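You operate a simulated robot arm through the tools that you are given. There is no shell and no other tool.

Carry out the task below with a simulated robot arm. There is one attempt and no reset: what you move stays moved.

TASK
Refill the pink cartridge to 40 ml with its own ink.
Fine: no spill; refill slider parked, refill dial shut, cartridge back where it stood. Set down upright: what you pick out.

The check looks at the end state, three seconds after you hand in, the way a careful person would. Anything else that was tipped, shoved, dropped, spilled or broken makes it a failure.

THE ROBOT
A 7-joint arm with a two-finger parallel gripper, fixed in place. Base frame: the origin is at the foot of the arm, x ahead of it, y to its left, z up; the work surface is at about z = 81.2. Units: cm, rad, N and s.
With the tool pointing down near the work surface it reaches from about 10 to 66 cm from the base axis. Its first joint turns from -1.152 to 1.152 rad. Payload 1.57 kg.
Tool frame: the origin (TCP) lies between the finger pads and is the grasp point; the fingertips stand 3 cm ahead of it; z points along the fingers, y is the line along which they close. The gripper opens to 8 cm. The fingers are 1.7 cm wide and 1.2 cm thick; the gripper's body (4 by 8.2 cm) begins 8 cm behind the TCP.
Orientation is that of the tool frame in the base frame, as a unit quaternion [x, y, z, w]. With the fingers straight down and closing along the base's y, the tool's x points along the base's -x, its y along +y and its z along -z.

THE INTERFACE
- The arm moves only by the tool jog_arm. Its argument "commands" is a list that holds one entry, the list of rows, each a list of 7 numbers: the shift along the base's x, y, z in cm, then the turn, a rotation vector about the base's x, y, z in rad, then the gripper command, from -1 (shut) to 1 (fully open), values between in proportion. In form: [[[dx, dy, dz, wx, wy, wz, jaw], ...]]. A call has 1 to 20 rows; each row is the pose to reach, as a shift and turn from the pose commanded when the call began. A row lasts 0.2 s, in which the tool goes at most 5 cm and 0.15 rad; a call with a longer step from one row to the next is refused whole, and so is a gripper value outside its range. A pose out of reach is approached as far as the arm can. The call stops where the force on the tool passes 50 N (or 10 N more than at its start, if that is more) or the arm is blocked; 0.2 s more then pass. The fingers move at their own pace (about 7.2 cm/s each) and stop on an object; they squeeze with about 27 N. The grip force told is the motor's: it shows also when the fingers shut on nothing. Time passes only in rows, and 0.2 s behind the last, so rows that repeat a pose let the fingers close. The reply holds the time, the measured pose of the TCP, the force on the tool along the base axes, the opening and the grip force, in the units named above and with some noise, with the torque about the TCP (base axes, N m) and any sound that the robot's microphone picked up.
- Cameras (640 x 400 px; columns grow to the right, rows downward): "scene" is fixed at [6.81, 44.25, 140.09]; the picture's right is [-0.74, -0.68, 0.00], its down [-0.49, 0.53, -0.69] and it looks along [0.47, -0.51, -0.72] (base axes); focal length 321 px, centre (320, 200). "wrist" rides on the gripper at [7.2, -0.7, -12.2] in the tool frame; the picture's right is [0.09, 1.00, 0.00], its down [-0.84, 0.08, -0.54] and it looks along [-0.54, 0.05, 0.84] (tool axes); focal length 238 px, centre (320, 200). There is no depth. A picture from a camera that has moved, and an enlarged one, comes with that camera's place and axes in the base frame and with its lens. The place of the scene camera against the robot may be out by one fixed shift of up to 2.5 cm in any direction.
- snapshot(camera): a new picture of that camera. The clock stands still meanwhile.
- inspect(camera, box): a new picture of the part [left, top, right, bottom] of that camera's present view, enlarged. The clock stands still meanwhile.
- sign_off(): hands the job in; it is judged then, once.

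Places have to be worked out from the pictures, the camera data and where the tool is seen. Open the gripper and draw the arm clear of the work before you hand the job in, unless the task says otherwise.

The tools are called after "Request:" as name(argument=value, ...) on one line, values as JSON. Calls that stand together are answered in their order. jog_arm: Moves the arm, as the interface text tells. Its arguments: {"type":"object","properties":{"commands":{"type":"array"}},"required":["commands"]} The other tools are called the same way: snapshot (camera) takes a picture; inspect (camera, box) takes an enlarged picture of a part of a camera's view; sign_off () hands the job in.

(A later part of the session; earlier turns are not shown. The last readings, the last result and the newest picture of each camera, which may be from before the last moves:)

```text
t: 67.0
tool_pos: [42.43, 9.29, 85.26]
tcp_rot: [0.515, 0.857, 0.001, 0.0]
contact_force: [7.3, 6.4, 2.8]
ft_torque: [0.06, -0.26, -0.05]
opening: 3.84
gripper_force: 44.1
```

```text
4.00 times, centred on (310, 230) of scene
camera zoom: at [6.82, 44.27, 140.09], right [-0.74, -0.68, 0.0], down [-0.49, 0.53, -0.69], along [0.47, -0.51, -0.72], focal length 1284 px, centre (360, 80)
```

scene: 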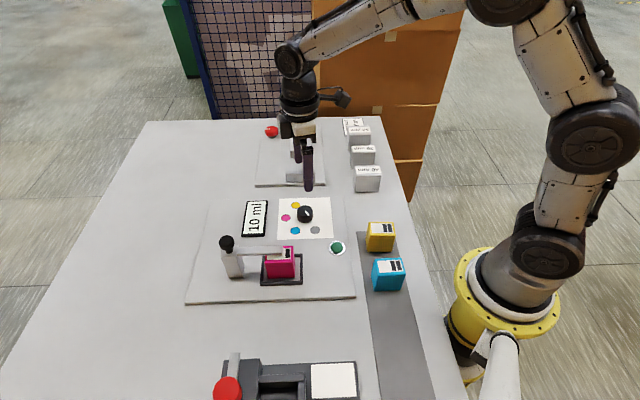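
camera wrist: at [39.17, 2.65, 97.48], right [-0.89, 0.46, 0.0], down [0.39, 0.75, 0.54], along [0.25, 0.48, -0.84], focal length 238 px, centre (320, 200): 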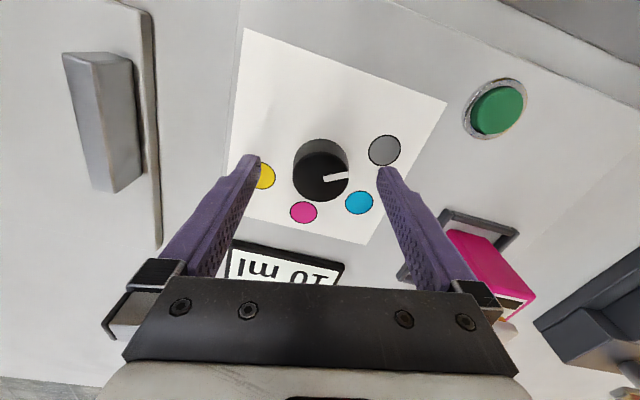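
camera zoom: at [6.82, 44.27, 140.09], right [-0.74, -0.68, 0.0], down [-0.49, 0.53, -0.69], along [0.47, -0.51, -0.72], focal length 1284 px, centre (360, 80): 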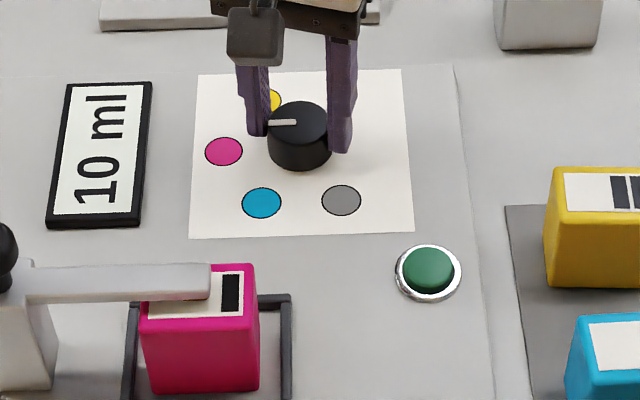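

The pink dot now sits relative to the mark exactly where grey did at the start, and the display still reads 10 ml. Releasing the dial and rising.

Request:
jog_arm(commands=[[[0.07, 0.06, 0, 0, 0, 0, -0.1], [0.07, 0.06, 0, 0, 0, 0, 0.3], [0.07, 0.06, 0, 0, 0, 0, 0.8], [0.07, 0.06, 0, 0, 0, 0, 0.8], [0.07, 0.06, 2, 0, 0, 0, 0.8], [0.07, 0.06, 5, 0, 0, 0, 0.8], [0.07, 0.06, 9, 0, 0, 0, 0.8], [0.07, 0.06, 11, 0, 0, 0, 0.8], [0.07, 0.06, 11, 0, 0, 0, 0.8]]])

Request:
inspect(camera="wrist", box=[220, 60, 430, 240])

Request:
inspect(camera="scene", box=[230, 180, 390, 280])

```text
t: 69.0
tool_pos: [42.24, 9.24, 96.43]
tcp_rot: [0.514, 0.858, 0.0, 0.0]
contact_force: [-0.1, 0.2, -1.3]
ft_torque: [0.0, -0.01, 0.02]
opening: 7.19
gripper_force: 0.0
```

```text
2.22 times, centred on (325, 150) of wrist
camera zoom: at [38.36, 15.26, 108.55], right [0.83, 0.55, 0.0], down [0.46, -0.7, 0.54], along [0.3, -0.45, -0.84], focal length 530 px, centre (309, 311)
```

zoom: 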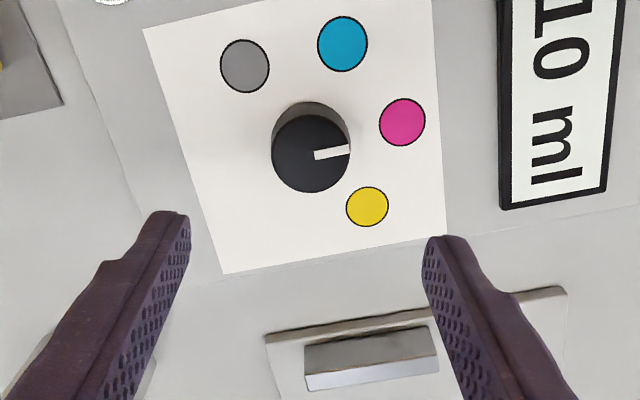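

```text
4.00 times, centred on (310, 230) of scene
camera zoom: at [6.81, 44.25, 140.09], right [-0.74, -0.68, 0.0], down [-0.49, 0.53, -0.69], along [0.47, -0.51, -0.72], focal length 1284 px, centre (360, 80)
```

zoom: 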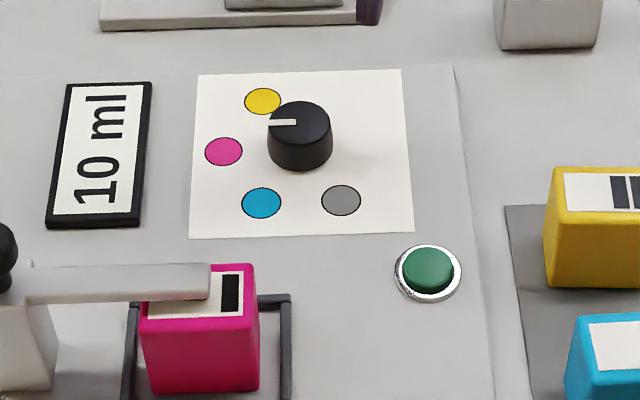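

The mark is aligned with pink as it was with grey. Now I'll go back over the green button with closed jaws, to hover just above it.

Request:
jog_arm(commands=[[[-1.2, 0.2, 0, 0, 0, 0.14, 0.3], [-3, 0.4, 0, 0, 0, 0.28, -0.3], [-5, 0.7, 0, 0, 0, 0.42, -1], [-7, 0.9, 0, 0, 0, 0.56, -1], [-9, 1.2, 0, 0, 0, 0.7, -1], [-11, 1.4, -1, 0, 0, 0.84, -1], [-12.18, 1.59, -3, 0, 0, 0.98, -1], [-12.18, 1.59, -6, 0, 0, 1.08, -1], [-12.18, 1.59, -8.5, 0, 0, 1.08, -1], [-12.18, 1.59, -10.3, 0, 0, 1.08, -1], [-12.18, 1.59, -10.3, 0, 0, 1.08, -1]]])

Request:
inspect(camera="scene", box=[230, 180, 390, 280])

Request:
inspect(camera="wrist", box=[260, 110, 380, 200])

```text
t: 71.4
tool_pos: [30.18, 11.05, 86.01]
tcp_rot: [0.0, 1.0, 0.0, -0.001]
contact_force: [-0.3, -0.2, 1.5]
ft_torque: [0.0, 0.04, 0.0]
opening: 0.0
gripper_force: 21.6
```

```text
4.00 times, centred on (310, 230) of scene
camera zoom: at [6.81, 44.25, 140.09], right [-0.74, -0.68, 0.0], down [-0.49, 0.53, -0.69], along [0.47, -0.51, -0.72], focal length 1284 px, centre (360, 80)
```

zoom: 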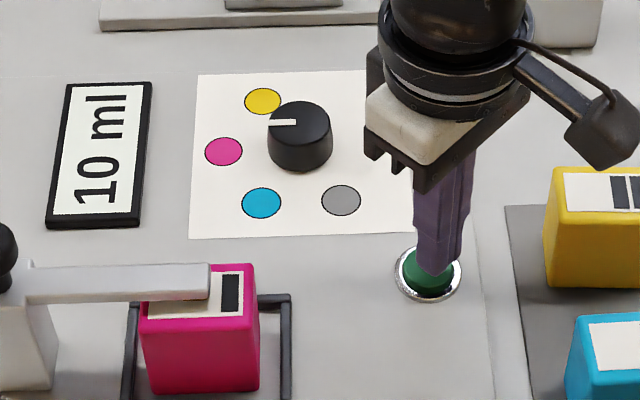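

```text
4.44 times, centred on (320, 155) of wrist
camera zoom: at [23.02, 10.18, 98.24], right [-0.09, 1.0, 0.0], down [0.84, 0.08, 0.54], along [0.54, 0.05, -0.84], focal length 1059 px, centre (320, 400)
```

zoom: 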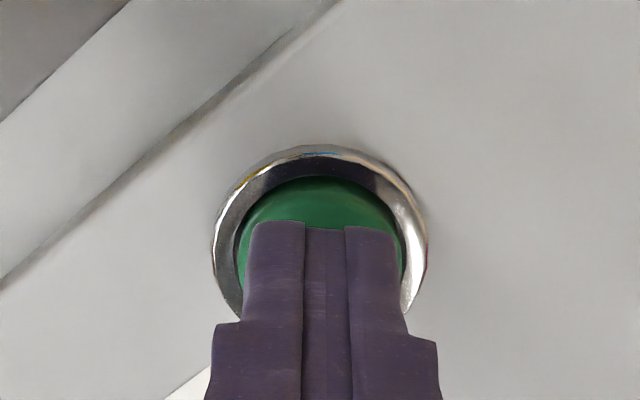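

Hovering 1 cm above the press point; display 10 ml, dial on pink. One brief tap of the button to learn the dose.

Request:
jog_arm(commands=[[[0, 0, -0.5, 0, 0, 0, -1], [0, 0, -0.85, 0, 0, 0, -1], [0, 0, -1.17, 0, 0, 0, -1], [0, 0, -0.7, 0, 0, 0, -1]]])

Request:
inspect(camera="scene", box=[230, 180, 390, 280])

```text
t: 72.4
tool_pos: [30.14, 10.8, 85.28]
tcp_rot: [0.0, 1.0, 0.0, 0.001]
contact_force: [-0.5, -0.7, 0.3]
ft_torque: [0.01, -0.01, -0.02]
opening: 0.0
gripper_force: 21.2
heard: click
```

```text
4.00 times, centred on (310, 230) of scene
camera zoom: at [6.81, 44.25, 140.09], right [-0.74, -0.68, 0.0], down [-0.49, 0.53, -0.69], along [0.47, -0.51, -0.72], focal length 1284 px, centre (360, 80)
```

zoom: 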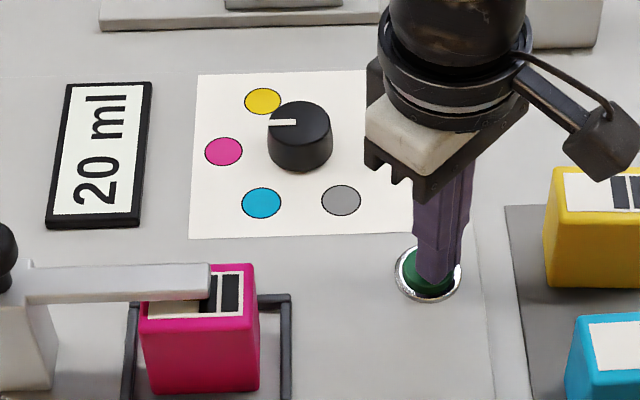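

One click took it from 10 to 20 ml (two bars). I'll wait a moment to make sure it has stopped.

Request:
jog_arm(commands=[[[0, 0, 0.3, 0, 0, 0, -1], [0, 0, 0.3, 0, 0, 0, -1]]])

Request:
inspect(camera="scene", box=[230, 180, 390, 280])

```text
t: 73.0
tool_pos: [30.2, 10.87, 85.6]
tcp_rot: [0.0, 1.0, 0.0, -0.001]
contact_force: [0.6, 0.6, -0.4]
ft_torque: [-0.04, 0.04, -0.01]
opening: 0.0
gripper_force: 21.3
```

```text
4.00 times, centred on (310, 230) of scene
camera zoom: at [6.81, 44.25, 140.09], right [-0.74, -0.68, 0.0], down [-0.49, 0.53, -0.69], along [0.47, -0.51, -0.72], focal length 1284 px, centre (360, 80)
```

zoom: 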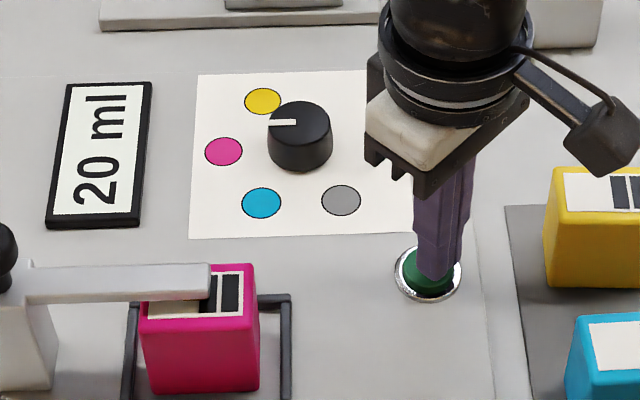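

Stable at 20 ml: a 10 ml dose per press. Second tap.

Request:
jog_arm(commands=[[[0, 0, -0.45, 0, 0, 0, -1], [0, 0, -0.77, 0, 0, 0, -1], [0, 0, 0, 0, 0, 0, -1], [0, 0, 0, 0, 0, 0, -1]]])

Request:
inspect(camera="scene", box=[230, 180, 390, 280])

```text
t: 74.0
tool_pos: [30.16, 10.99, 85.58]
tcp_rot: [-0.002, 1.0, 0.001, 0.0]
contact_force: [0.0, 0.1, -0.4]
ft_torque: [-0.01, 0.02, -0.01]
opening: 0.03
gripper_force: 21.2
heard: click
```

```text
4.00 times, centred on (310, 230) of scene
camera zoom: at [6.81, 44.25, 140.09], right [-0.74, -0.68, 0.0], down [-0.49, 0.53, -0.69], along [0.47, -0.51, -0.72], focal length 1284 px, centre (360, 80)
```

zoom: 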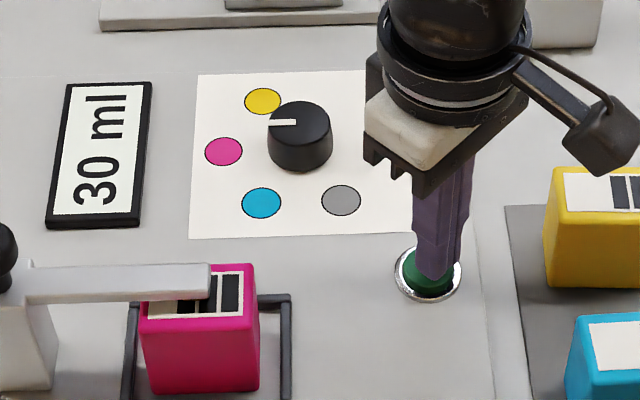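

Now 30 ml. One last tap for 40 ml.

Request:
jog_arm(commands=[[[0, 0, -0.45, 0, 0, 0, -1], [0, 0, -0.77, 0, 0, 0, -1], [0, 0, 0, 0, 0, 0, -1], [0, 0, 0, 0, 0, 0, -1]]])

Request:
inspect(camera="scene", box=[230, 180, 390, 280])

```text
t: 75.0
tool_pos: [30.26, 11.05, 85.52]
tcp_rot: [-0.001, 1.0, 0.0, -0.001]
contact_force: [0.4, 0.3, 0.6]
ft_torque: [-0.03, 0.03, 0.0]
opening: 0.03
gripper_force: 21.4
heard: click
```

```text
4.00 times, centred on (310, 230) of scene
camera zoom: at [6.81, 44.25, 140.09], right [-0.74, -0.68, 0.0], down [-0.49, 0.53, -0.69], along [0.47, -0.51, -0.72], focal length 1284 px, centre (360, 80)
```

zoom: 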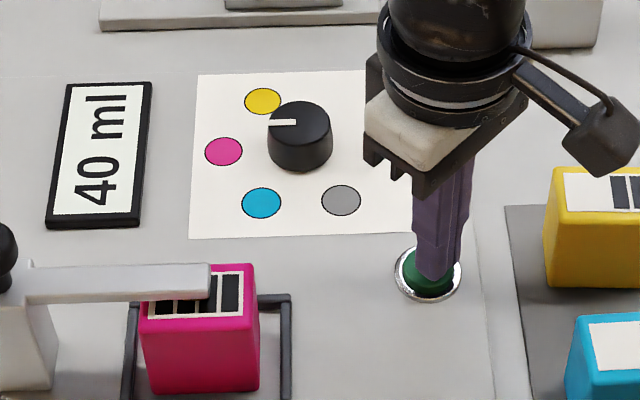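

40 ml reached, four bars. Now rise and return to the dial to shut it, re-approaching with the jaws at the same angle I left it.

Request:
jog_arm(commands=[[[0, 0, 2, 0, 0, 0, -1], [0, 0, 6, 0, 0, 0, -0.5], [1, -0.1, 10, 0, 0, -0.14, 0.3], [3, -0.4, 10.7, 0, 0, -0.28, 0.8], [5, -0.7, 10.7, 0, 0, -0.42, 1], [7, -1, 10.7, 0, 0, -0.56, 1], [9, -1.3, 10.7, 0, 0, -0.7, 1], [11, -1.5, 10.7, 0, 0, -0.84, 1], [12.23, -1.7, 10.7, 0, 0, -0.98, 1], [12.23, -1.7, 10.7, 0, 0, -1.08, 1], [12.23, -1.7, 10.7, 0, 0, -1.08, 1]]])

Request:
inspect(camera="wrist", box=[220, 60, 430, 240])

Request:
inspect(camera="scene", box=[170, 190, 360, 310])

```text
t: 77.4
tool_pos: [42.49, 9.19, 96.24]
tcp_rot: [0.514, 0.858, 0.001, 0.0]
contact_force: [-0.7, -0.4, -1.0]
ft_torque: [-0.01, 0.0, 0.02]
opening: 8.0
gripper_force: 0.0
```

```text
2.22 times, centred on (325, 150) of wrist
camera zoom: at [38.53, 15.16, 108.51], right [0.84, 0.55, 0.0], down [0.46, -0.7, 0.54], along [0.3, -0.45, -0.84], focal length 530 px, centre (309, 311)
```

zoom: 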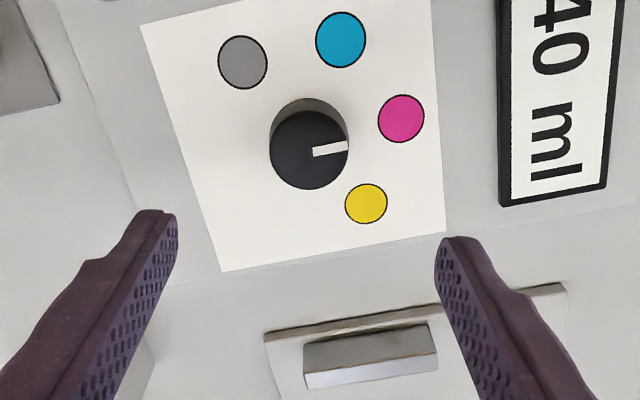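

```text
3.33 times, centred on (265, 250) of scene
camera zoom: at [6.81, 44.25, 140.09], right [-0.74, -0.68, 0.0], down [-0.49, 0.53, -0.69], along [0.47, -0.51, -0.72], focal length 1070 px, centre (503, 33)
```

zoom: 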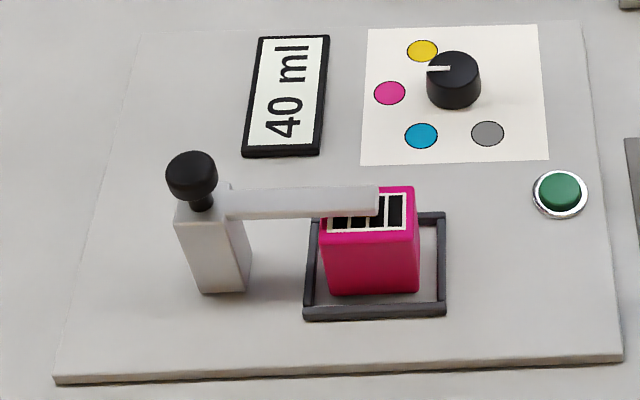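

The dial is centred below. Descending and gripping it.

Request:
jog_arm(commands=[[[0, 0, -4, 0, 0, 0, 1], [0, 0, -8, 0, 0, 0, 1], [0, 0, -10, 0, 0, 0, 1], [0, 0, -11, 0, 0, 0, 1], [0, 0, -11, 0, 0, 0, 1], [0, 0, -11, 0, 0, 0, 0.4], [0, 0, -11, 0, 0, 0, 0.1], [0, 0, -11, 0, 0, 0, -0.1], [0, 0, -11, 0, 0, 0, -1], [0, 0, -11, 0, 0, 0, -1], [0, 0, -11, 0, 0, 0, -1]]])

Request:
inspect(camera="wrist", box=[220, 110, 430, 290])

```text
t: 79.8
tool_pos: [42.32, 9.28, 85.25]
tcp_rot: [0.514, 0.858, 0.0, 0.0]
contact_force: [1.6, 1.7, -2.9]
ft_torque: [0.02, -0.08, -0.02]
opening: 3.82
gripper_force: 43.9
```

```text
2.22 times, centred on (325, 200) of wrist
camera zoom: at [38.47, 15.22, 97.53], right [0.83, 0.55, 0.0], down [0.46, -0.7, 0.54], along [0.3, -0.45, -0.84], focal length 530 px, centre (309, 200)
```

zoom: 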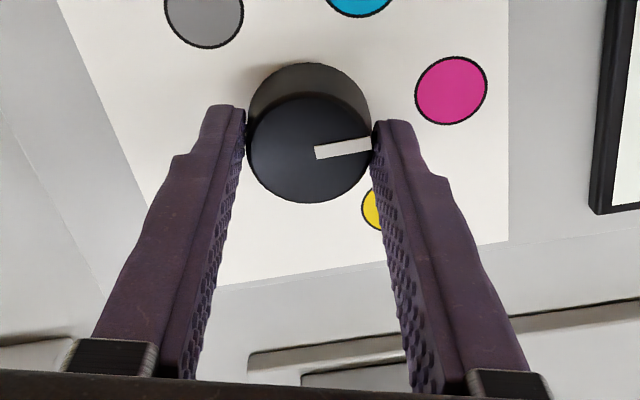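

Good grip with low side forces. Turning counter-clockwise 2.08 rad back to grey.

Request:
jog_arm(commands=[[[0, 0, 0, 0, 0, 0.1, -1], [0, 0, 0, 0, 0, 0.24, -1], [0, 0, 0, 0, 0, 0.38, -1], [0, 0, 0, 0, 0, 0.52, -1], [0, 0, 0, 0, 0, 0.66, -1], [0, 0, 0, 0, 0, 0.8, -1], [0, 0, 0, 0, 0, 0.94, -1], [0, 0, 0, 0, 0, 1.08, -1], [0, 0, 0, 0, 0, 1.22, -1], [0, 0, 0, 0, 0, 1.36, -1], [0, 0, 0, 0, 0, 1.5, -1], [0, 0, 0, 0, 0, 1.64, -1], [0, 0, 0, 0, 0, 1.78, -1], [0, 0, 0, 0, 0, 1.92, -1], [0, 0, 0, 0, 0, 2.02, -1], [0, 0, 0, 0, 0, 2.08, -1], [0, 0, 0, 0, 0, 2.08, -1]]])

Request:
inspect(camera="wrist", box=[220, 110, 430, 290])

Request:
inspect(camera="scene", box=[230, 180, 390, 280])

```text
t: 83.4
tool_pos: [42.38, 9.16, 85.22]
tcp_rot: [-0.48, 0.877, 0.0, 0.0]
contact_force: [-6.7, -6.3, 10.8]
ft_torque: [-0.17, 0.16, 0.02]
opening: 3.81
gripper_force: 44.4
```

```text
2.22 times, centred on (325, 200) of wrist
camera zoom: at [39.14, 2.69, 97.52], right [-0.89, 0.46, 0.0], down [0.38, 0.75, 0.54], along [0.25, 0.48, -0.84], focal length 530 px, centre (309, 200)
```

zoom: 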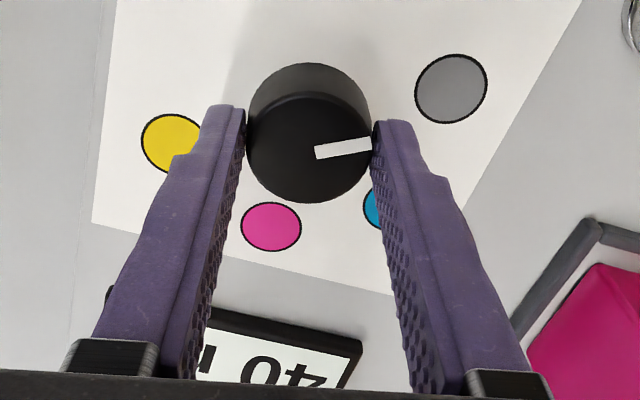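

```text
4.00 times, centred on (310, 230) of scene
camera zoom: at [6.78, 44.24, 140.1], right [-0.74, -0.68, 0.0], down [-0.49, 0.53, -0.69], along [0.47, -0.51, -0.72], focal length 1284 px, centre (360, 80)
```

zoom: 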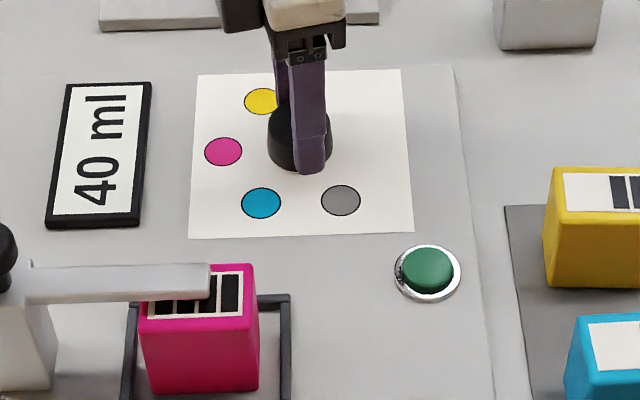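

The view matches the original grey (shut) position exactly, display 40 ml. Releasing and rising.

Request:
jog_arm(commands=[[[-0.06, -0.06, 0, 0, 0, 0, -0.1], [-0.06, -0.06, 0, 0, 0, 0, 0.3], [-0.06, -0.06, 0, 0, 0, 0, 0.8], [-0.06, -0.06, 0, 0, 0, 0, 0.8], [-0.06, -0.06, 2, 0, 0, 0, 0.8], [-0.06, -0.06, 5, 0, 0, 0, 0.8], [-0.06, -0.06, 9, 0, 0, 0, 0.8], [-0.06, -0.06, 13, 0, 0, 0, 0.8], [-0.06, -0.06, 17, 0, 0, 0, 0.8], [-0.06, -0.06, 17, 0, 0, 0, 0.8]]])

Request:
inspect(camera="scene", box=[170, 190, 360, 310])

Request:
inspect(camera="wrist", box=[250, 60, 410, 180])

```text
t: 85.6
tool_pos: [42.34, 9.06, 102.43]
tcp_rot: [-0.48, 0.877, 0.0, 0.0]
contact_force: [-0.2, 0.0, -0.6]
ft_torque: [0.01, 0.02, 0.01]
opening: 7.2
gripper_force: 0.1
```

```text
3.33 times, centred on (265, 250) of scene
camera zoom: at [6.81, 44.25, 140.09], right [-0.74, -0.68, 0.0], down [-0.49, 0.53, -0.69], along [0.47, -0.51, -0.72], focal length 1070 px, centre (503, 33)
```

zoom: 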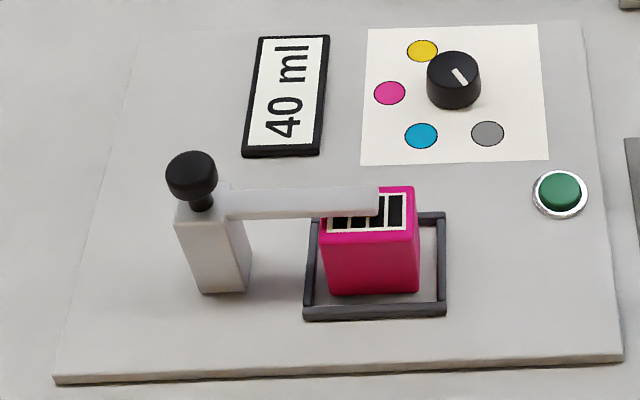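

```text
3.33 times, centred on (330, 120) of wrist
camera zoom: at [38.99, 2.65, 114.6], right [-0.89, 0.46, 0.0], down [0.39, 0.75, 0.54], along [0.25, 0.48, -0.84], focal length 794 px, centre (287, 467)
```

zoom: 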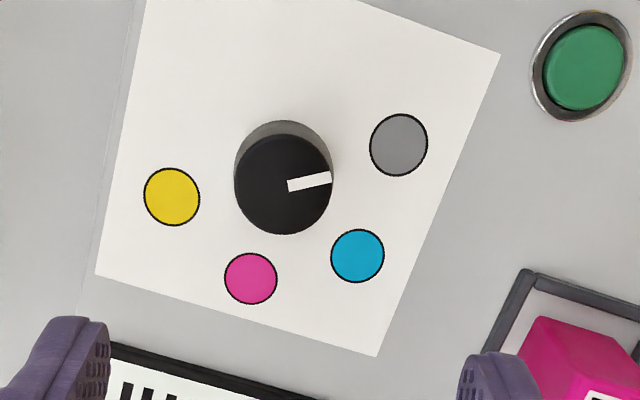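

Dial is shut. Next, back to the slider knob at (42.2, 29.9) with the jaws turned along the slide direction.

Request:
jog_arm(commands=[[[0, 1.6, 0, 0, 0, -0.14, 0.8], [0, 3.2, 0, 0, 0, -0.28, 0.8], [0, 4.8, 0, 0, 0, -0.42, 0.8], [0, 6.4, 0, 0, 0, -0.56, 0.8], [0, 8, 0, 0, 0, -0.7, 0.8], [0, 9.6, 0, 0, 0, -0.84, 0.8], [0, 11.2, 0, 0, 0, -0.98, 0.8], [0, 12.8, 0, 0, 0, -1.12, 0.8], [0, 14.4, 0, 0, 0, -1.26, 0.8], [0, 16, 0, 0, 0, -1.4, 0.8], [0, 17.6, 0, 0, 0, -1.54, 0.8], [0, 19.2, 0, 0, 0, -1.68, 0.8], [-0.04, 20.74, 0, 0, 0, -1.783, 0.8], [-0.04, 20.74, 0, 0, 0, -1.783, 0.8]]])

Request:
snapshot(camera="wrist")

```text
t: 88.6
tool_pos: [42.32, 29.9, 102.24]
tcp_rot: [0.382, 0.924, 0.0, 0.0]
contact_force: [-0.1, -0.3, -0.5]
ft_torque: [-0.03, 0.01, 0.01]
opening: 7.19
gripper_force: 0.0
```

```text
taken
camera wrist: at [36.81, 34.5, 114.51], right [0.64, 0.77, 0.0], down [0.65, -0.54, 0.54], along [0.42, -0.35, -0.84], focal length 238 px, centre (320, 200)
```

wrist: 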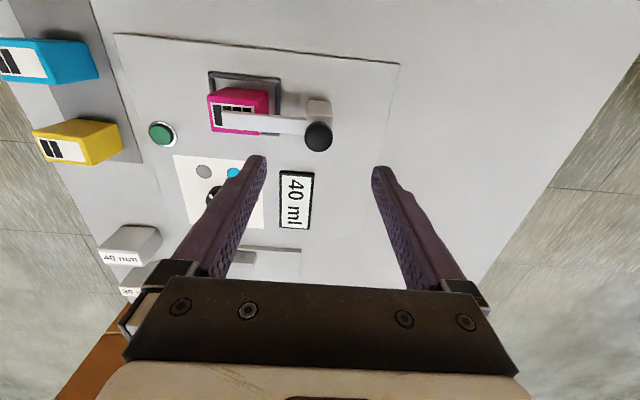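

The knob is under the TCP within ~2 mm. Descending and gripping it.

Request:
jog_arm(commands=[[[-0.06, -0.1, -3, 0, 0, 0, 0.8], [-0.06, -0.1, -6, 0, 0, 0, 0.8], [-0.06, -0.1, -8, 0, 0, 0, 0.8], [-0.06, -0.1, -9, 0, 0, 0, 0.8], [-0.06, -0.1, -9, 0, 0, 0, 0.8], [-0.06, -0.1, -9, 0, 0, 0, 0.3], [-0.06, -0.1, -9, 0, 0, 0, 0], [-0.06, -0.1, -9, 0, 0, 0, -0.25], [-0.06, -0.1, -9, 0, 0, 0, -0.5], [-0.06, -0.1, -9, 0, 0, 0, -1], [-0.06, -0.1, -9, 0, 0, 0, -1], [-0.06, -0.1, -9, 0, 0, 0, -1]]])

Request:
inspect(camera="scene", box=[150, 190, 340, 310])

```text
t: 91.2
tool_pos: [42.33, 29.82, 93.13]
tcp_rot: [0.381, 0.925, 0.0, -0.001]
contact_force: [1.4, 0.8, -0.8]
ft_torque: [0.04, -0.03, 0.01]
opening: 2.75
gripper_force: 38.2
```

```text
3.33 times, centred on (245, 250) of scene
camera zoom: at [6.81, 44.26, 140.09], right [-0.74, -0.68, 0.0], down [-0.49, 0.53, -0.69], along [0.47, -0.51, -0.72], focal length 1070 px, centre (570, 33)
```

zoom: 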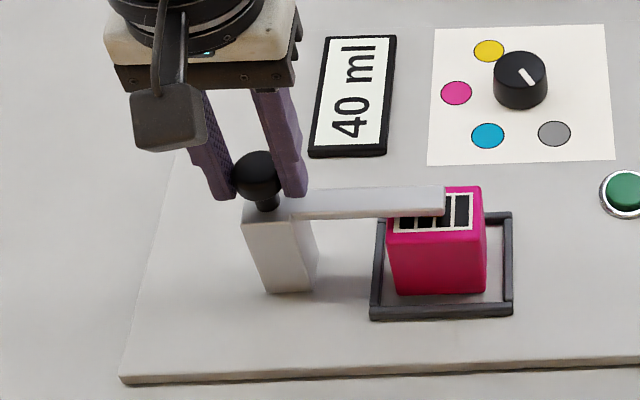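

Gripped at 2.75 cm. Sliding it back toward the park position slowly.

Request:
jog_arm(commands=[[[0.15, 0.13, 0, 0, 0, 0, -1], [0.35, 0.31, 0, 0, 0, 0, -1], [0.6, 0.55, 0, 0, 0, 0, -1], [0.85, 0.8, 0, 0, 0, 0, -1], [1.1, 1.05, 0, 0, 0, 0, -1], [1.35, 1.3, 0, 0, 0, 0, -1], [1.6, 1.55, 0, 0, 0, 0, -1], [1.85, 1.8, 0, 0, 0, 0, -1], [2.1, 2.05, 0, 0, 0, 0, -1], [2.35, 2.3, 0, 0, 0, 0, -1], [2.6, 2.55, 0, 0, 0, 0, -1], [2.85, 2.8, 0, 0, 0, 0, -1], [3.1, 3.05, 0, 0, 0, 0, -1], [3.35, 3.3, 0, 0, 0, 0, -1], [3.6, 3.55, 0, 0, 0, 0, -1], [3.8, 3.75, 0, 0, 0, 0, -1], [3.95, 3.9, 0, 0, 0, 0, -1], [4.05, 4.0, 0, 0, 0, 0, -1], [4.05, 4.0, 0, 0, 0, 0, -1]]])

Request:
inspect(camera="scene", box=[130, 190, 310, 310])

```text
t: 95.2
tool_pos: [46.25, 33.85, 93.23]
tcp_rot: [0.381, 0.925, 0.0, 0.0]
contact_force: [-5.8, 3.8, 5.6]
ft_torque: [-0.43, -0.11, -0.04]
opening: 2.75
gripper_force: 37.5
```

```text
3.33 times, centred on (220, 250) of scene
camera zoom: at [6.78, 44.26, 140.09], right [-0.74, -0.68, 0.0], down [-0.49, 0.53, -0.69], along [0.47, -0.51, -0.72], focal length 1070 px, centre (653, 33)
```

zoom: 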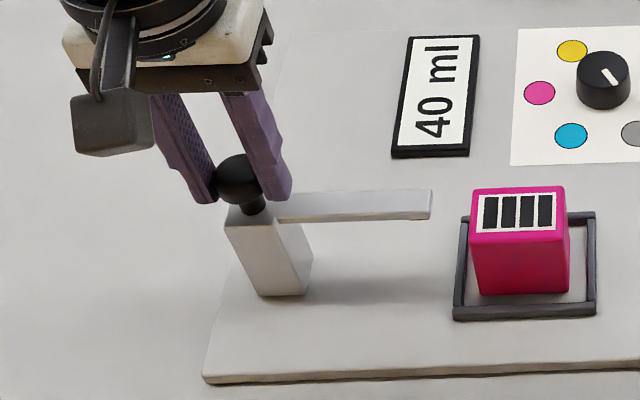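

The nozzle end is ~0.35 cm short of its original spot. I'll push on in tiny steps, correcting sideways, until it reaches the stop/park position.

Request:
jog_arm(commands=[[[0.02, 0.1, 0, 0, 0, 0, -1], [0.07, 0.17, 0, 0, 0, 0, -1], [0.12, 0.22, 0, 0, 0, 0, -1], [0.17, 0.27, 0, 0, 0, 0, -1], [0.17, 0.27, 0, 0, 0, 0, -1]]])

Request:
inspect(camera="scene", box=[130, 190, 310, 310])

```text
t: 96.4
tool_pos: [46.47, 34.1, 93.3]
tcp_rot: [0.381, 0.924, 0.001, 0.0]
contact_force: [-0.1, -2.8, 5.4]
ft_torque: [0.24, 0.49, 0.0]
opening: 2.74
gripper_force: 37.8
```

```text
3.33 times, centred on (220, 250) of scene
camera zoom: at [6.8, 44.24, 140.1], right [-0.74, -0.68, 0.0], down [-0.49, 0.53, -0.69], along [0.47, -0.51, -0.72], focal length 1070 px, centre (653, 33)
```

zoom: 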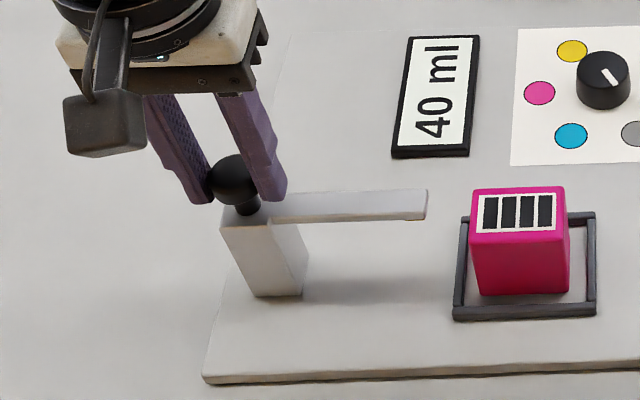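

Nearly there (427 vs 425 px). One more small push to find the stop.

Request:
jog_arm(commands=[[[0.05, 0.05, 0, 0, 0, 0, -1], [0.1, 0.1, 0, 0, 0, 0, -1], [0.15, 0.15, 0, 0, 0, 0, -1], [0.15, 0.15, 0, 0, 0, 0, -1]]])

Request:
inspect(camera="scene", box=[130, 190, 310, 310])

```text
t: 97.4
tool_pos: [46.53, 33.92, 93.29]
tcp_rot: [0.382, 0.924, -0.001, 0.001]
contact_force: [-7.7, -13.6, 10.5]
ft_torque: [-0.51, -0.06, 0.03]
opening: 2.75
gripper_force: 38.3
```

```text
3.33 times, centred on (220, 250) of scene
camera zoom: at [6.78, 44.21, 140.11], right [-0.74, -0.68, 0.0], down [-0.49, 0.53, -0.69], along [0.47, -0.51, -0.72], focal length 1070 px, centre (653, 33)
```

zoom: 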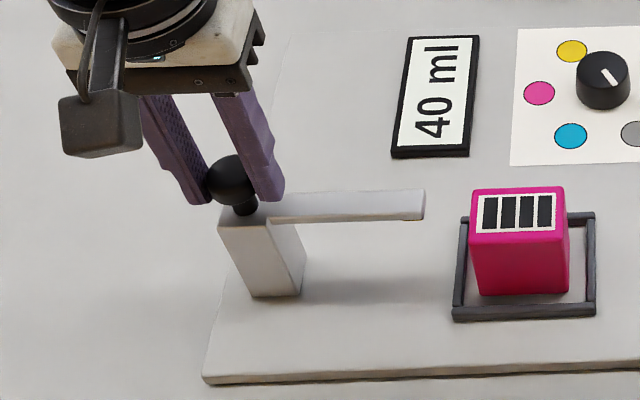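

End stop reached (≈15 N opposing) and the nozzle end is back at its original pixel. Opening the jaws right here and rising.

Request:
jog_arm(commands=[[[-0.03, -0.03, 0, 0, 0, 0, -0.2], [-0.03, -0.03, 0, 0, 0, 0, 0.2], [-0.03, -0.03, 0, 0, 0, 0, 0.7], [-0.03, -0.03, 0, 0, 0, 0, 0.8], [-0.03, -0.03, 1.5, 0, 0, 0, 0.8], [-0.03, -0.03, 4.5, 0, 0, 0, 0.8], [-0.03, -0.03, 8, 0, 0, 0, 0.8], [-0.03, -0.03, 10, 0, 0, 0, 0.8], [-0.03, -0.03, 10, 0, 0, 0, 0.8]]])

Request:
inspect(camera="scene", box=[130, 190, 310, 310])

Request:
inspect(camera="scene", box=[180, 225, 310, 310])

```text
t: 99.4
tool_pos: [46.7, 34.23, 103.28]
tcp_rot: [0.381, 0.925, 0.0, 0.001]
contact_force: [0.6, 0.5, 0.4]
ft_torque: [0.03, -0.01, -0.01]
opening: 7.16
gripper_force: 0.0
```

```text
3.33 times, centred on (220, 250) of scene
camera zoom: at [6.81, 44.25, 140.09], right [-0.74, -0.68, 0.0], down [-0.49, 0.53, -0.69], along [0.47, -0.51, -0.72], focal length 1070 px, centre (653, 33)
```

zoom: 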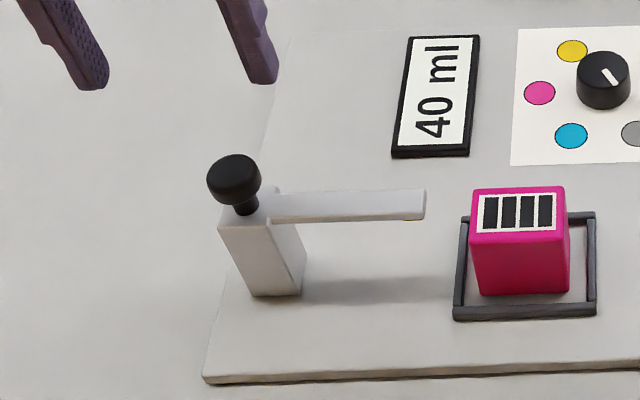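

```text
4.71 times, centred on (245, 268) of scene
camera zoom: at [6.81, 44.25, 140.09], right [-0.74, -0.68, 0.0], down [-0.49, 0.53, -0.69], along [0.47, -0.51, -0.72], focal length 1511 px, centre (673, -118)
```

zoom: 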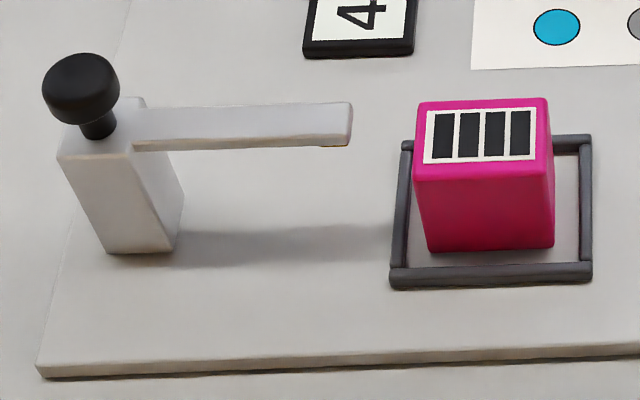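

The slider is back exactly where it started. Now I'll go above the cartridge in the bay with the same jaw angle I set it down with.

Request:
jog_arm(commands=[[[-0.9, -0.9, 0, 0, 0, 0.14, 1], [-1.9, -1.9, 0, 0, 0, 0.28, 1], [-2.9, -2.9, 0, 0, 0, 0.42, 1], [-3.9, -4, 0, 0, 0, 0.56, 1], [-4.9, -5, 0, 0, 0, 0.7, 1], [-5.9, -6, 0, 0, 0, 0.84, 1], [-6.9, -7.1, 0, 0, 0, 0.98, 1], [-7.9, -8.1, 0, 0, 0, 1.12, 1], [-8.9, -9.1, -1, 0, 0, 1.26, 1], [-9.9, -10.1, -2, 0, 0, 1.4, 1], [-10.97, -11.25, -3, 0, 0, 1.54, 1], [-10.97, -11.25, -3.3, 0, 0, 1.571, 1], [-10.97, -11.25, -3.3, 0, 0, 1.571, 1]]])

Request:
inspect(camera="wrist", box=[230, 50, 410, 190])

```text
t: 102.2
tool_pos: [35.64, 22.85, 99.96]
tcp_rot: [-0.385, 0.923, 0.0, -0.001]
contact_force: [-0.5, 0.6, 0.5]
ft_torque: [-0.01, -0.04, -0.02]
opening: 7.98
gripper_force: 0.0
```

```text
2.86 times, centred on (320, 120) of wrist
camera zoom: at [31.07, 17.28, 112.15], right [-0.77, 0.64, 0.0], down [0.53, 0.65, 0.54], along [0.34, 0.42, -0.84], focal length 681 px, centre (320, 429)
```

zoom: 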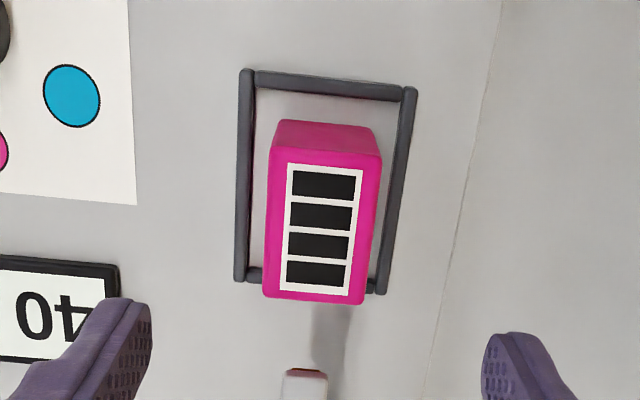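

The cartridge is centred and aligned with the jaws. Descending around it to just above the rim, then closing.

Request:
jog_arm(commands=[[[0, 0, -4, 0, 0, 0, 1], [0, 0, -8, 0, 0, 0, 1], [0, 0, -11, 0, 0, 0, 1], [0, 0, -13, 0, 0, 0, 1], [0, 0, -13.8, 0, 0, 0, 1], [0, 0, -14.1, 0, 0, 0, 1], [0, 0, -14.1, 0, 0, 0, 1], [0, 0, -14.1, 0, 0, 0, 0.3], [0, 0, -14.1, 0, 0, 0, 0.05], [0, 0, -14.1, 0, 0, 0, -0.1], [0, 0, -14.1, 0, 0, 0, -1], [0, 0, -14.1, 0, 0, 0, -1], [0, 0, -14.1, 0, 0, 0, -1], [0, 0, -14.1, 0, 0, 0, -1]]])

Request:
inspect(camera="scene", box=[230, 210, 350, 300])

```text
t: 105.2
tool_pos: [35.63, 22.96, 85.88]
tcp_rot: [-0.384, 0.924, 0.0, 0.0]
contact_force: [-0.7, -0.5, -1.8]
ft_torque: [-0.01, 0.01, -0.02]
opening: 3.97
gripper_force: 26.8
```

```text
4.44 times, centred on (290, 255) of scene
camera zoom: at [6.81, 44.25, 140.09], right [-0.74, -0.68, 0.0], down [-0.49, 0.53, -0.69], along [0.47, -0.51, -0.72], focal length 1427 px, centre (453, -44)
```

zoom: 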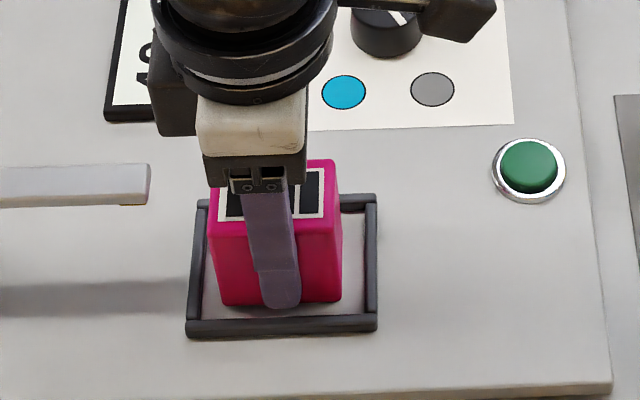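

Gripped at 3.97 cm with no rim contact. Lifting very slowly.

Request:
jog_arm(commands=[[[0, 0, 0.05, 0, 0, 0, -1], [0, 0, 0.12, 0, 0, 0, -1], [0, 0, 0.2, 0, 0, 0, -1], [0, 0, 0.3, 0, 0, 0, -1], [0, 0, 0.4, 0, 0, 0, -1], [0, 0, 0.55, 0, 0, 0, -1], [0, 0, 0.7, 0, 0, 0, -1], [0, 0, 0.85, 0, 0, 0, -1], [0, 0, 1.0, 0, 0, 0, -1], [0, 0, 1.0, 0, 0, 0, -1]]])

Request:
inspect(camera="scene", box=[230, 210, 350, 300])

Request:
snapshot(camera="wrist")

```text
t: 107.4
tool_pos: [35.6, 22.95, 86.91]
tcp_rot: [-0.384, 0.923, 0.0, 0.001]
contact_force: [0.2, 0.2, -0.9]
ft_torque: [0.04, 0.01, -0.02]
opening: 3.94
gripper_force: 27.2
```

```text
4.44 times, centred on (290, 255) of scene
camera zoom: at [6.81, 44.25, 140.09], right [-0.74, -0.68, 0.0], down [-0.49, 0.53, -0.69], along [0.47, -0.51, -0.72], focal length 1427 px, centre (453, -44)
```

zoom: 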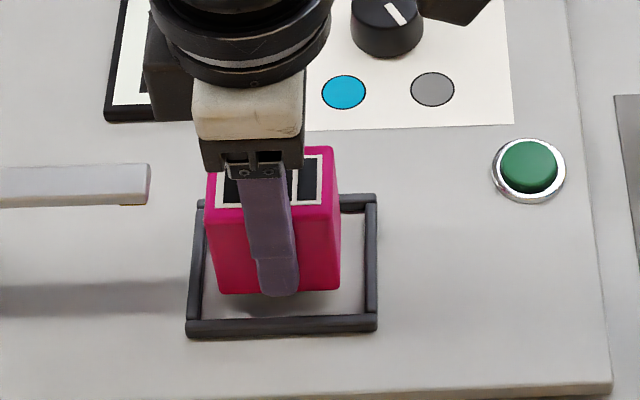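

```text
taken
camera wrist: at [31.08, 17.29, 99.09], right [-0.77, 0.64, 0.0], down [0.53, 0.65, 0.54], along [0.34, 0.42, -0.84], focal length 238 px, centre (320, 200)
```

wrist: 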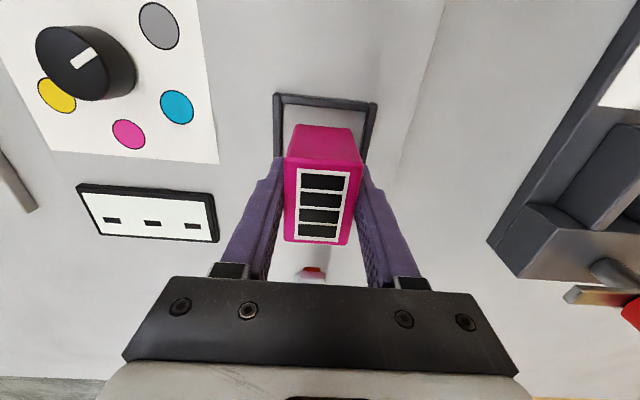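

It's up with the grip steady, display back to "---". Continuing to lift gently.

Request:
jog_arm(commands=[[[0, 0, 0.15, 0, 0, 0, -1], [0, 0, 0.4, 0, 0, 0, -1], [0, 0, 0.75, 0, 0, 0, -1], [0, 0, 1.1, 0, 0, 0, -1], [0, 0, 1.5, 0, 0, 0, -1], [0, 0, 1.9, 0, 0, 0, -1], [0, 0, 2.3, 0, 0, 0, -1], [0, 0, 2.7, 0, 0, 0, -1], [0, 0, 3.1, 0, 0, 0, -1], [0, 0, 3.5, 0, 0, 0, -1], [0, 0, 3.9, 0, 0, 0, -1], [0, 0, 4.3, 0, 0, 0, -1], [0, 0, 4.7, 0, 0, 0, -1], [0, 0, 5.1, 0, 0, 0, -1], [0, 0, 5.5, 0, 0, 0, -1], [0, 0, 5.8, 0, 0, 0, -1], [0, 0, 6.0, 0, 0, 0, -1], [0, 0, 6.0, 0, 0, 0, -1]]])

Request:
snapshot(camera="wrist")

```text
t: 111.2
tool_pos: [35.66, 22.97, 92.83]
tcp_rot: [-0.385, 0.923, 0.0, 0.0]
contact_force: [0.4, 0.3, -0.7]
ft_torque: [-0.01, -0.04, -0.02]
opening: 3.98
gripper_force: 26.8
```

```text
taken
camera wrist: at [31.09, 17.31, 105.14], right [-0.77, 0.64, 0.0], down [0.53, 0.65, 0.54], along [0.34, 0.42, -0.84], focal length 238 px, centre (320, 200)
```

wrist: 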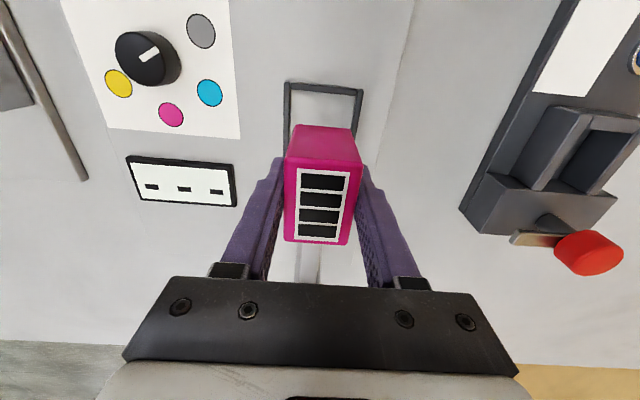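

Firmly held and the bay is empty. Carrying it back gently toward its original spot (target TCP ≈ (12.47, 16.63), yaw 0.848).

Request:
jog_arm(commands=[[[-0.23, -0.06, 0, 0, 0, 0, -1], [-0.7, -0.19, 0, 0, 0, 0.005, -1], [-1.4, -0.38, 0, 0, 0, 0.01, -1], [-2.3, -0.63, 0, 0, 0, 0.015, -1], [-3.4, -0.93, 0, 0, 0, 0.02, -1], [-4.6, -1.26, 0, 0, 0, 0.025, -1], [-5.9, -1.61, 0, 0, 0, 0.03, -1], [-7.2, -1.97, 0, 0, 0, 0.035, -1], [-8.5, -2.32, 0, 0, 0, 0.04, -1], [-9.8, -2.68, 0, 0, 0, 0.045, -1], [-11.1, -3.04, 0, 0, 0, 0.05, -1], [-12.4, -3.39, 0, 0, 0, 0.06, -1], [-13.7, -3.75, 0, 0, 0, 0.06, -1], [-15.0, -4.1, 0, 0, 0, 0.06, -1], [-16.3, -4.46, 0, 0, 0, 0.06, -1], [-17.5, -4.79, 0, 0, 0, 0.06, -1], [-18.5, -5.06, 0, 0, 0, 0.06, -1], [-19.2, -5.25, 0, 0, 0, 0.06, -1], [-19.7, -5.39, 0, 0, 0, 0.06, -1], [-19.8, -5.42, 0, 0, 0, 0.06, -1]]])

Request:
snapshot(camera="wrist")

```text
t: 115.4
tool_pos: [15.79, 17.49, 92.99]
tcp_rot: [-0.412, 0.911, 0.0, 0.0]
contact_force: [0.1, -0.5, -1.8]
ft_torque: [0.01, 0.01, 0.01]
opening: 3.99
gripper_force: 27.0
```

```text
taken
camera wrist: at [11.59, 11.58, 105.15], right [-0.81, 0.59, 0.0], down [0.49, 0.68, 0.54], along [0.32, 0.44, -0.84], focal length 238 px, centre (320, 200)
```

wrist: 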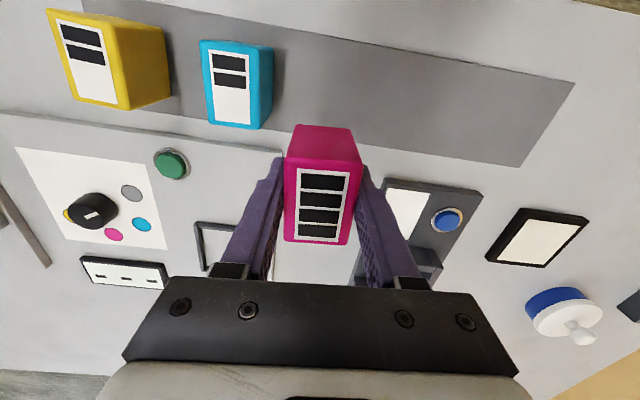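

Still held steadily. Final 3.4 cm across, then lowering to about 1.5 cm above the strip.

Request:
jog_arm(commands=[[[-0.3, -0.08, 0, 0, 0, 0, -1], [-0.9, -0.25, 0, 0, 0, 0, -1], [-1.6, -0.44, 0, 0, 0, 0, -1], [-2.3, -0.63, 0, 0, 0, 0, -1], [-2.9, -0.79, 0, 0, 0, 0, -1], [-3.27, -0.89, 0, 0, 0, 0, -1], [-3.27, -0.89, -0.2, 0, 0, 0, -1], [-3.27, -0.89, -0.6, 0, 0, 0, -1], [-3.27, -0.89, -1.1, 0, 0, 0, -1], [-3.27, -0.89, -1.6, 0, 0, 0, -1], [-3.27, -0.89, -2.1, 0, 0, 0, -1], [-3.27, -0.89, -2.7, 0, 0, 0, -1], [-3.27, -0.89, -3.3, 0, 0, 0, -1], [-3.27, -0.89, -3.9, 0, 0, 0, -1], [-3.27, -0.89, -4.5, 0, 0, 0, -1], [-3.27, -0.89, -5.1, 0, 0, 0, -1], [-3.27, -0.89, -5.6, 0, 0, 0, -1], [-3.27, -0.89, -5.9, 0, 0, 0, -1], [-3.27, -0.89, -6.0, 0, 0, 0, -1], [-3.27, -0.89, -6.0, 0, 0, 0, -1]]])

Request:
inspect(camera="scene", box=[365, 290, 425, 345])

Request:
snapshot(camera="wrist")

```text
t: 119.6
tool_pos: [12.5, 16.63, 86.88]
tcp_rot: [-0.413, 0.911, 0.001, 0.0]
contact_force: [-0.2, -0.3, -1.8]
ft_torque: [-0.02, 0.01, 0.02]
opening: 3.96
gripper_force: 27.1
```

```text
7.27 times, centred on (395, 318) of scene
camera zoom: at [6.81, 44.25, 140.09], right [-0.74, -0.68, 0.0], down [-0.49, 0.53, -0.69], along [0.47, -0.51, -0.72], focal length 2335 px, centre (-226, -654)
```

zoom: 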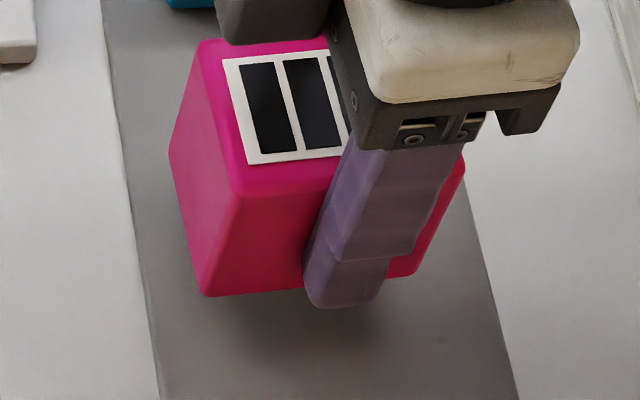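

```text
taken
camera wrist: at [8.38, 10.72, 99.1], right [-0.81, 0.59, 0.0], down [0.49, 0.68, 0.54], along [0.32, 0.44, -0.84], focal length 238 px, centre (320, 200)
```

wrist: 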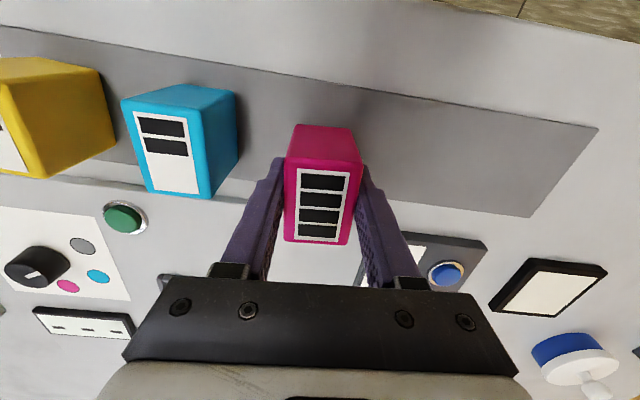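

Alignment is within ~1 mm of the original track. A tiny correction (+0.07, +0.07) and lowering toward contact.

Request:
jog_arm(commands=[[[0.03, 0.03, -0.2, 0, 0, 0, -1], [0.07, 0.07, -0.5, 0, 0, 0, -1], [0.07, 0.07, -0.8, 0, 0, 0, -1], [0.07, 0.07, -1.0, 0, 0, 0, -1], [0.07, 0.07, -1.1, 0, 0, 0, -1], [0.07, 0.07, -1.2, 0, 0, 0, -1], [0.07, 0.07, -1.2, 0, 0, 0, -1]]])

Request:
inspect(camera="scene", box=[365, 290, 425, 345])

```text
t: 121.2
tool_pos: [12.53, 16.73, 85.71]
tcp_rot: [-0.412, 0.911, 0.0, 0.0]
contact_force: [0.6, -0.2, -1.3]
ft_torque: [-0.01, 0.03, -0.01]
opening: 3.98
gripper_force: 27.0
```

```text
7.27 times, centred on (395, 318) of scene
camera zoom: at [6.81, 44.25, 140.09], right [-0.74, -0.68, 0.0], down [-0.49, 0.53, -0.69], along [0.47, -0.51, -0.72], focal length 2335 px, centre (-226, -654)
```

zoom: 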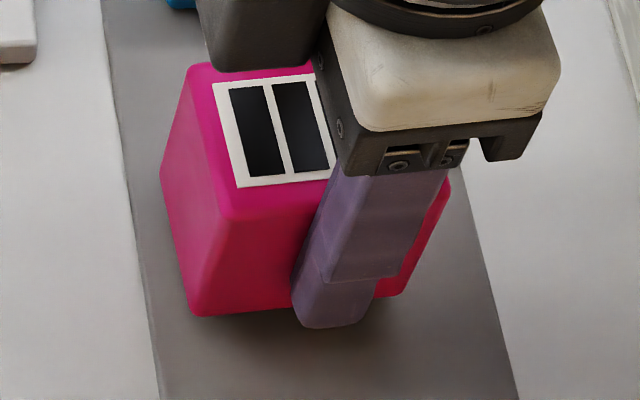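

Compared with the very first picture, it's ~0.15 cm too far from the camera. I'll shift (−0.12, +0.12) and lower in 1 mm steps to contact.

Request:
jog_arm(commands=[[[-0.06, 0.06, -0.05, 0, 0, 0, -1], [-0.12, 0.12, -0.1, 0, 0, 0, -1], [-0.12, 0.12, -0.2, 0, 0, 0, -1], [-0.12, 0.12, -0.3, 0, 0, 0, -1], [-0.12, 0.12, -0.3, 0, 0, 0, -1]]])

Request:
inspect(camera="scene", box=[365, 290, 425, 345])

```text
t: 122.4
tool_pos: [12.48, 16.81, 85.36]
tcp_rot: [-0.412, 0.911, 0.0, -0.001]
contact_force: [-0.7, 0.9, -1.1]
ft_torque: [0.0, 0.0, 0.02]
opening: 3.96
gripper_force: 26.7
```

```text
7.27 times, centred on (395, 318) of scene
camera zoom: at [6.81, 44.25, 140.09], right [-0.74, -0.68, 0.0], down [-0.49, 0.53, -0.69], along [0.47, -0.51, -0.72], focal length 2335 px, centre (-226, -654)
```

zoom: 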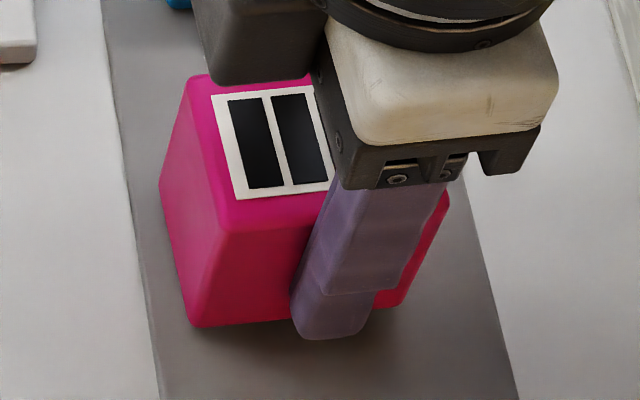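

Not yet touching (weight still on the tool). Lowering further in 0.5–1 mm steps.

Request:
jog_arm(commands=[[[0, 0, -0.07, 0, 0, 0, -1], [0, 0, -0.14, 0, 0, 0, -1], [0, 0, -0.2, 0, 0, 0, -1], [0, 0, -0.2, 0, 0, 0, -1]]])

```text
t: 123.4
tool_pos: [12.37, 16.84, 85.16]
tcp_rot: [-0.412, 0.911, 0.001, 0.001]
contact_force: [0.1, -0.2, -1.1]
ft_torque: [0.0, 0.02, 0.01]
opening: 3.95
gripper_force: 26.6
```

Request:
jog_arm(commands=[[[0, 0, -0.06, 0, 0, 0, -1], [0, 0, -0.12, 0, 0, 0, -1], [0, 0, -0.12, 0, 0, 0, -1]]])

Request:
inspect(camera="scene", box=[365, 290, 425, 345])

```text
t: 124.2
tool_pos: [12.52, 16.88, 85.18]
tcp_rot: [-0.412, 0.911, 0.0, -0.001]
contact_force: [0.9, 0.4, -1.6]
ft_torque: [0.0, 0.01, -0.01]
opening: 3.94
gripper_force: 27.0
```

```text
7.27 times, centred on (395, 318) of scene
camera zoom: at [6.81, 44.25, 140.09], right [-0.74, -0.68, 0.0], down [-0.49, 0.53, -0.69], along [0.47, -0.51, -0.72], focal length 2335 px, centre (-226, -654)
```

zoom: 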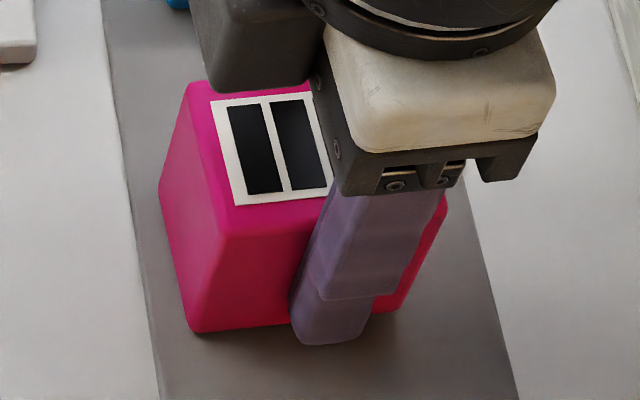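

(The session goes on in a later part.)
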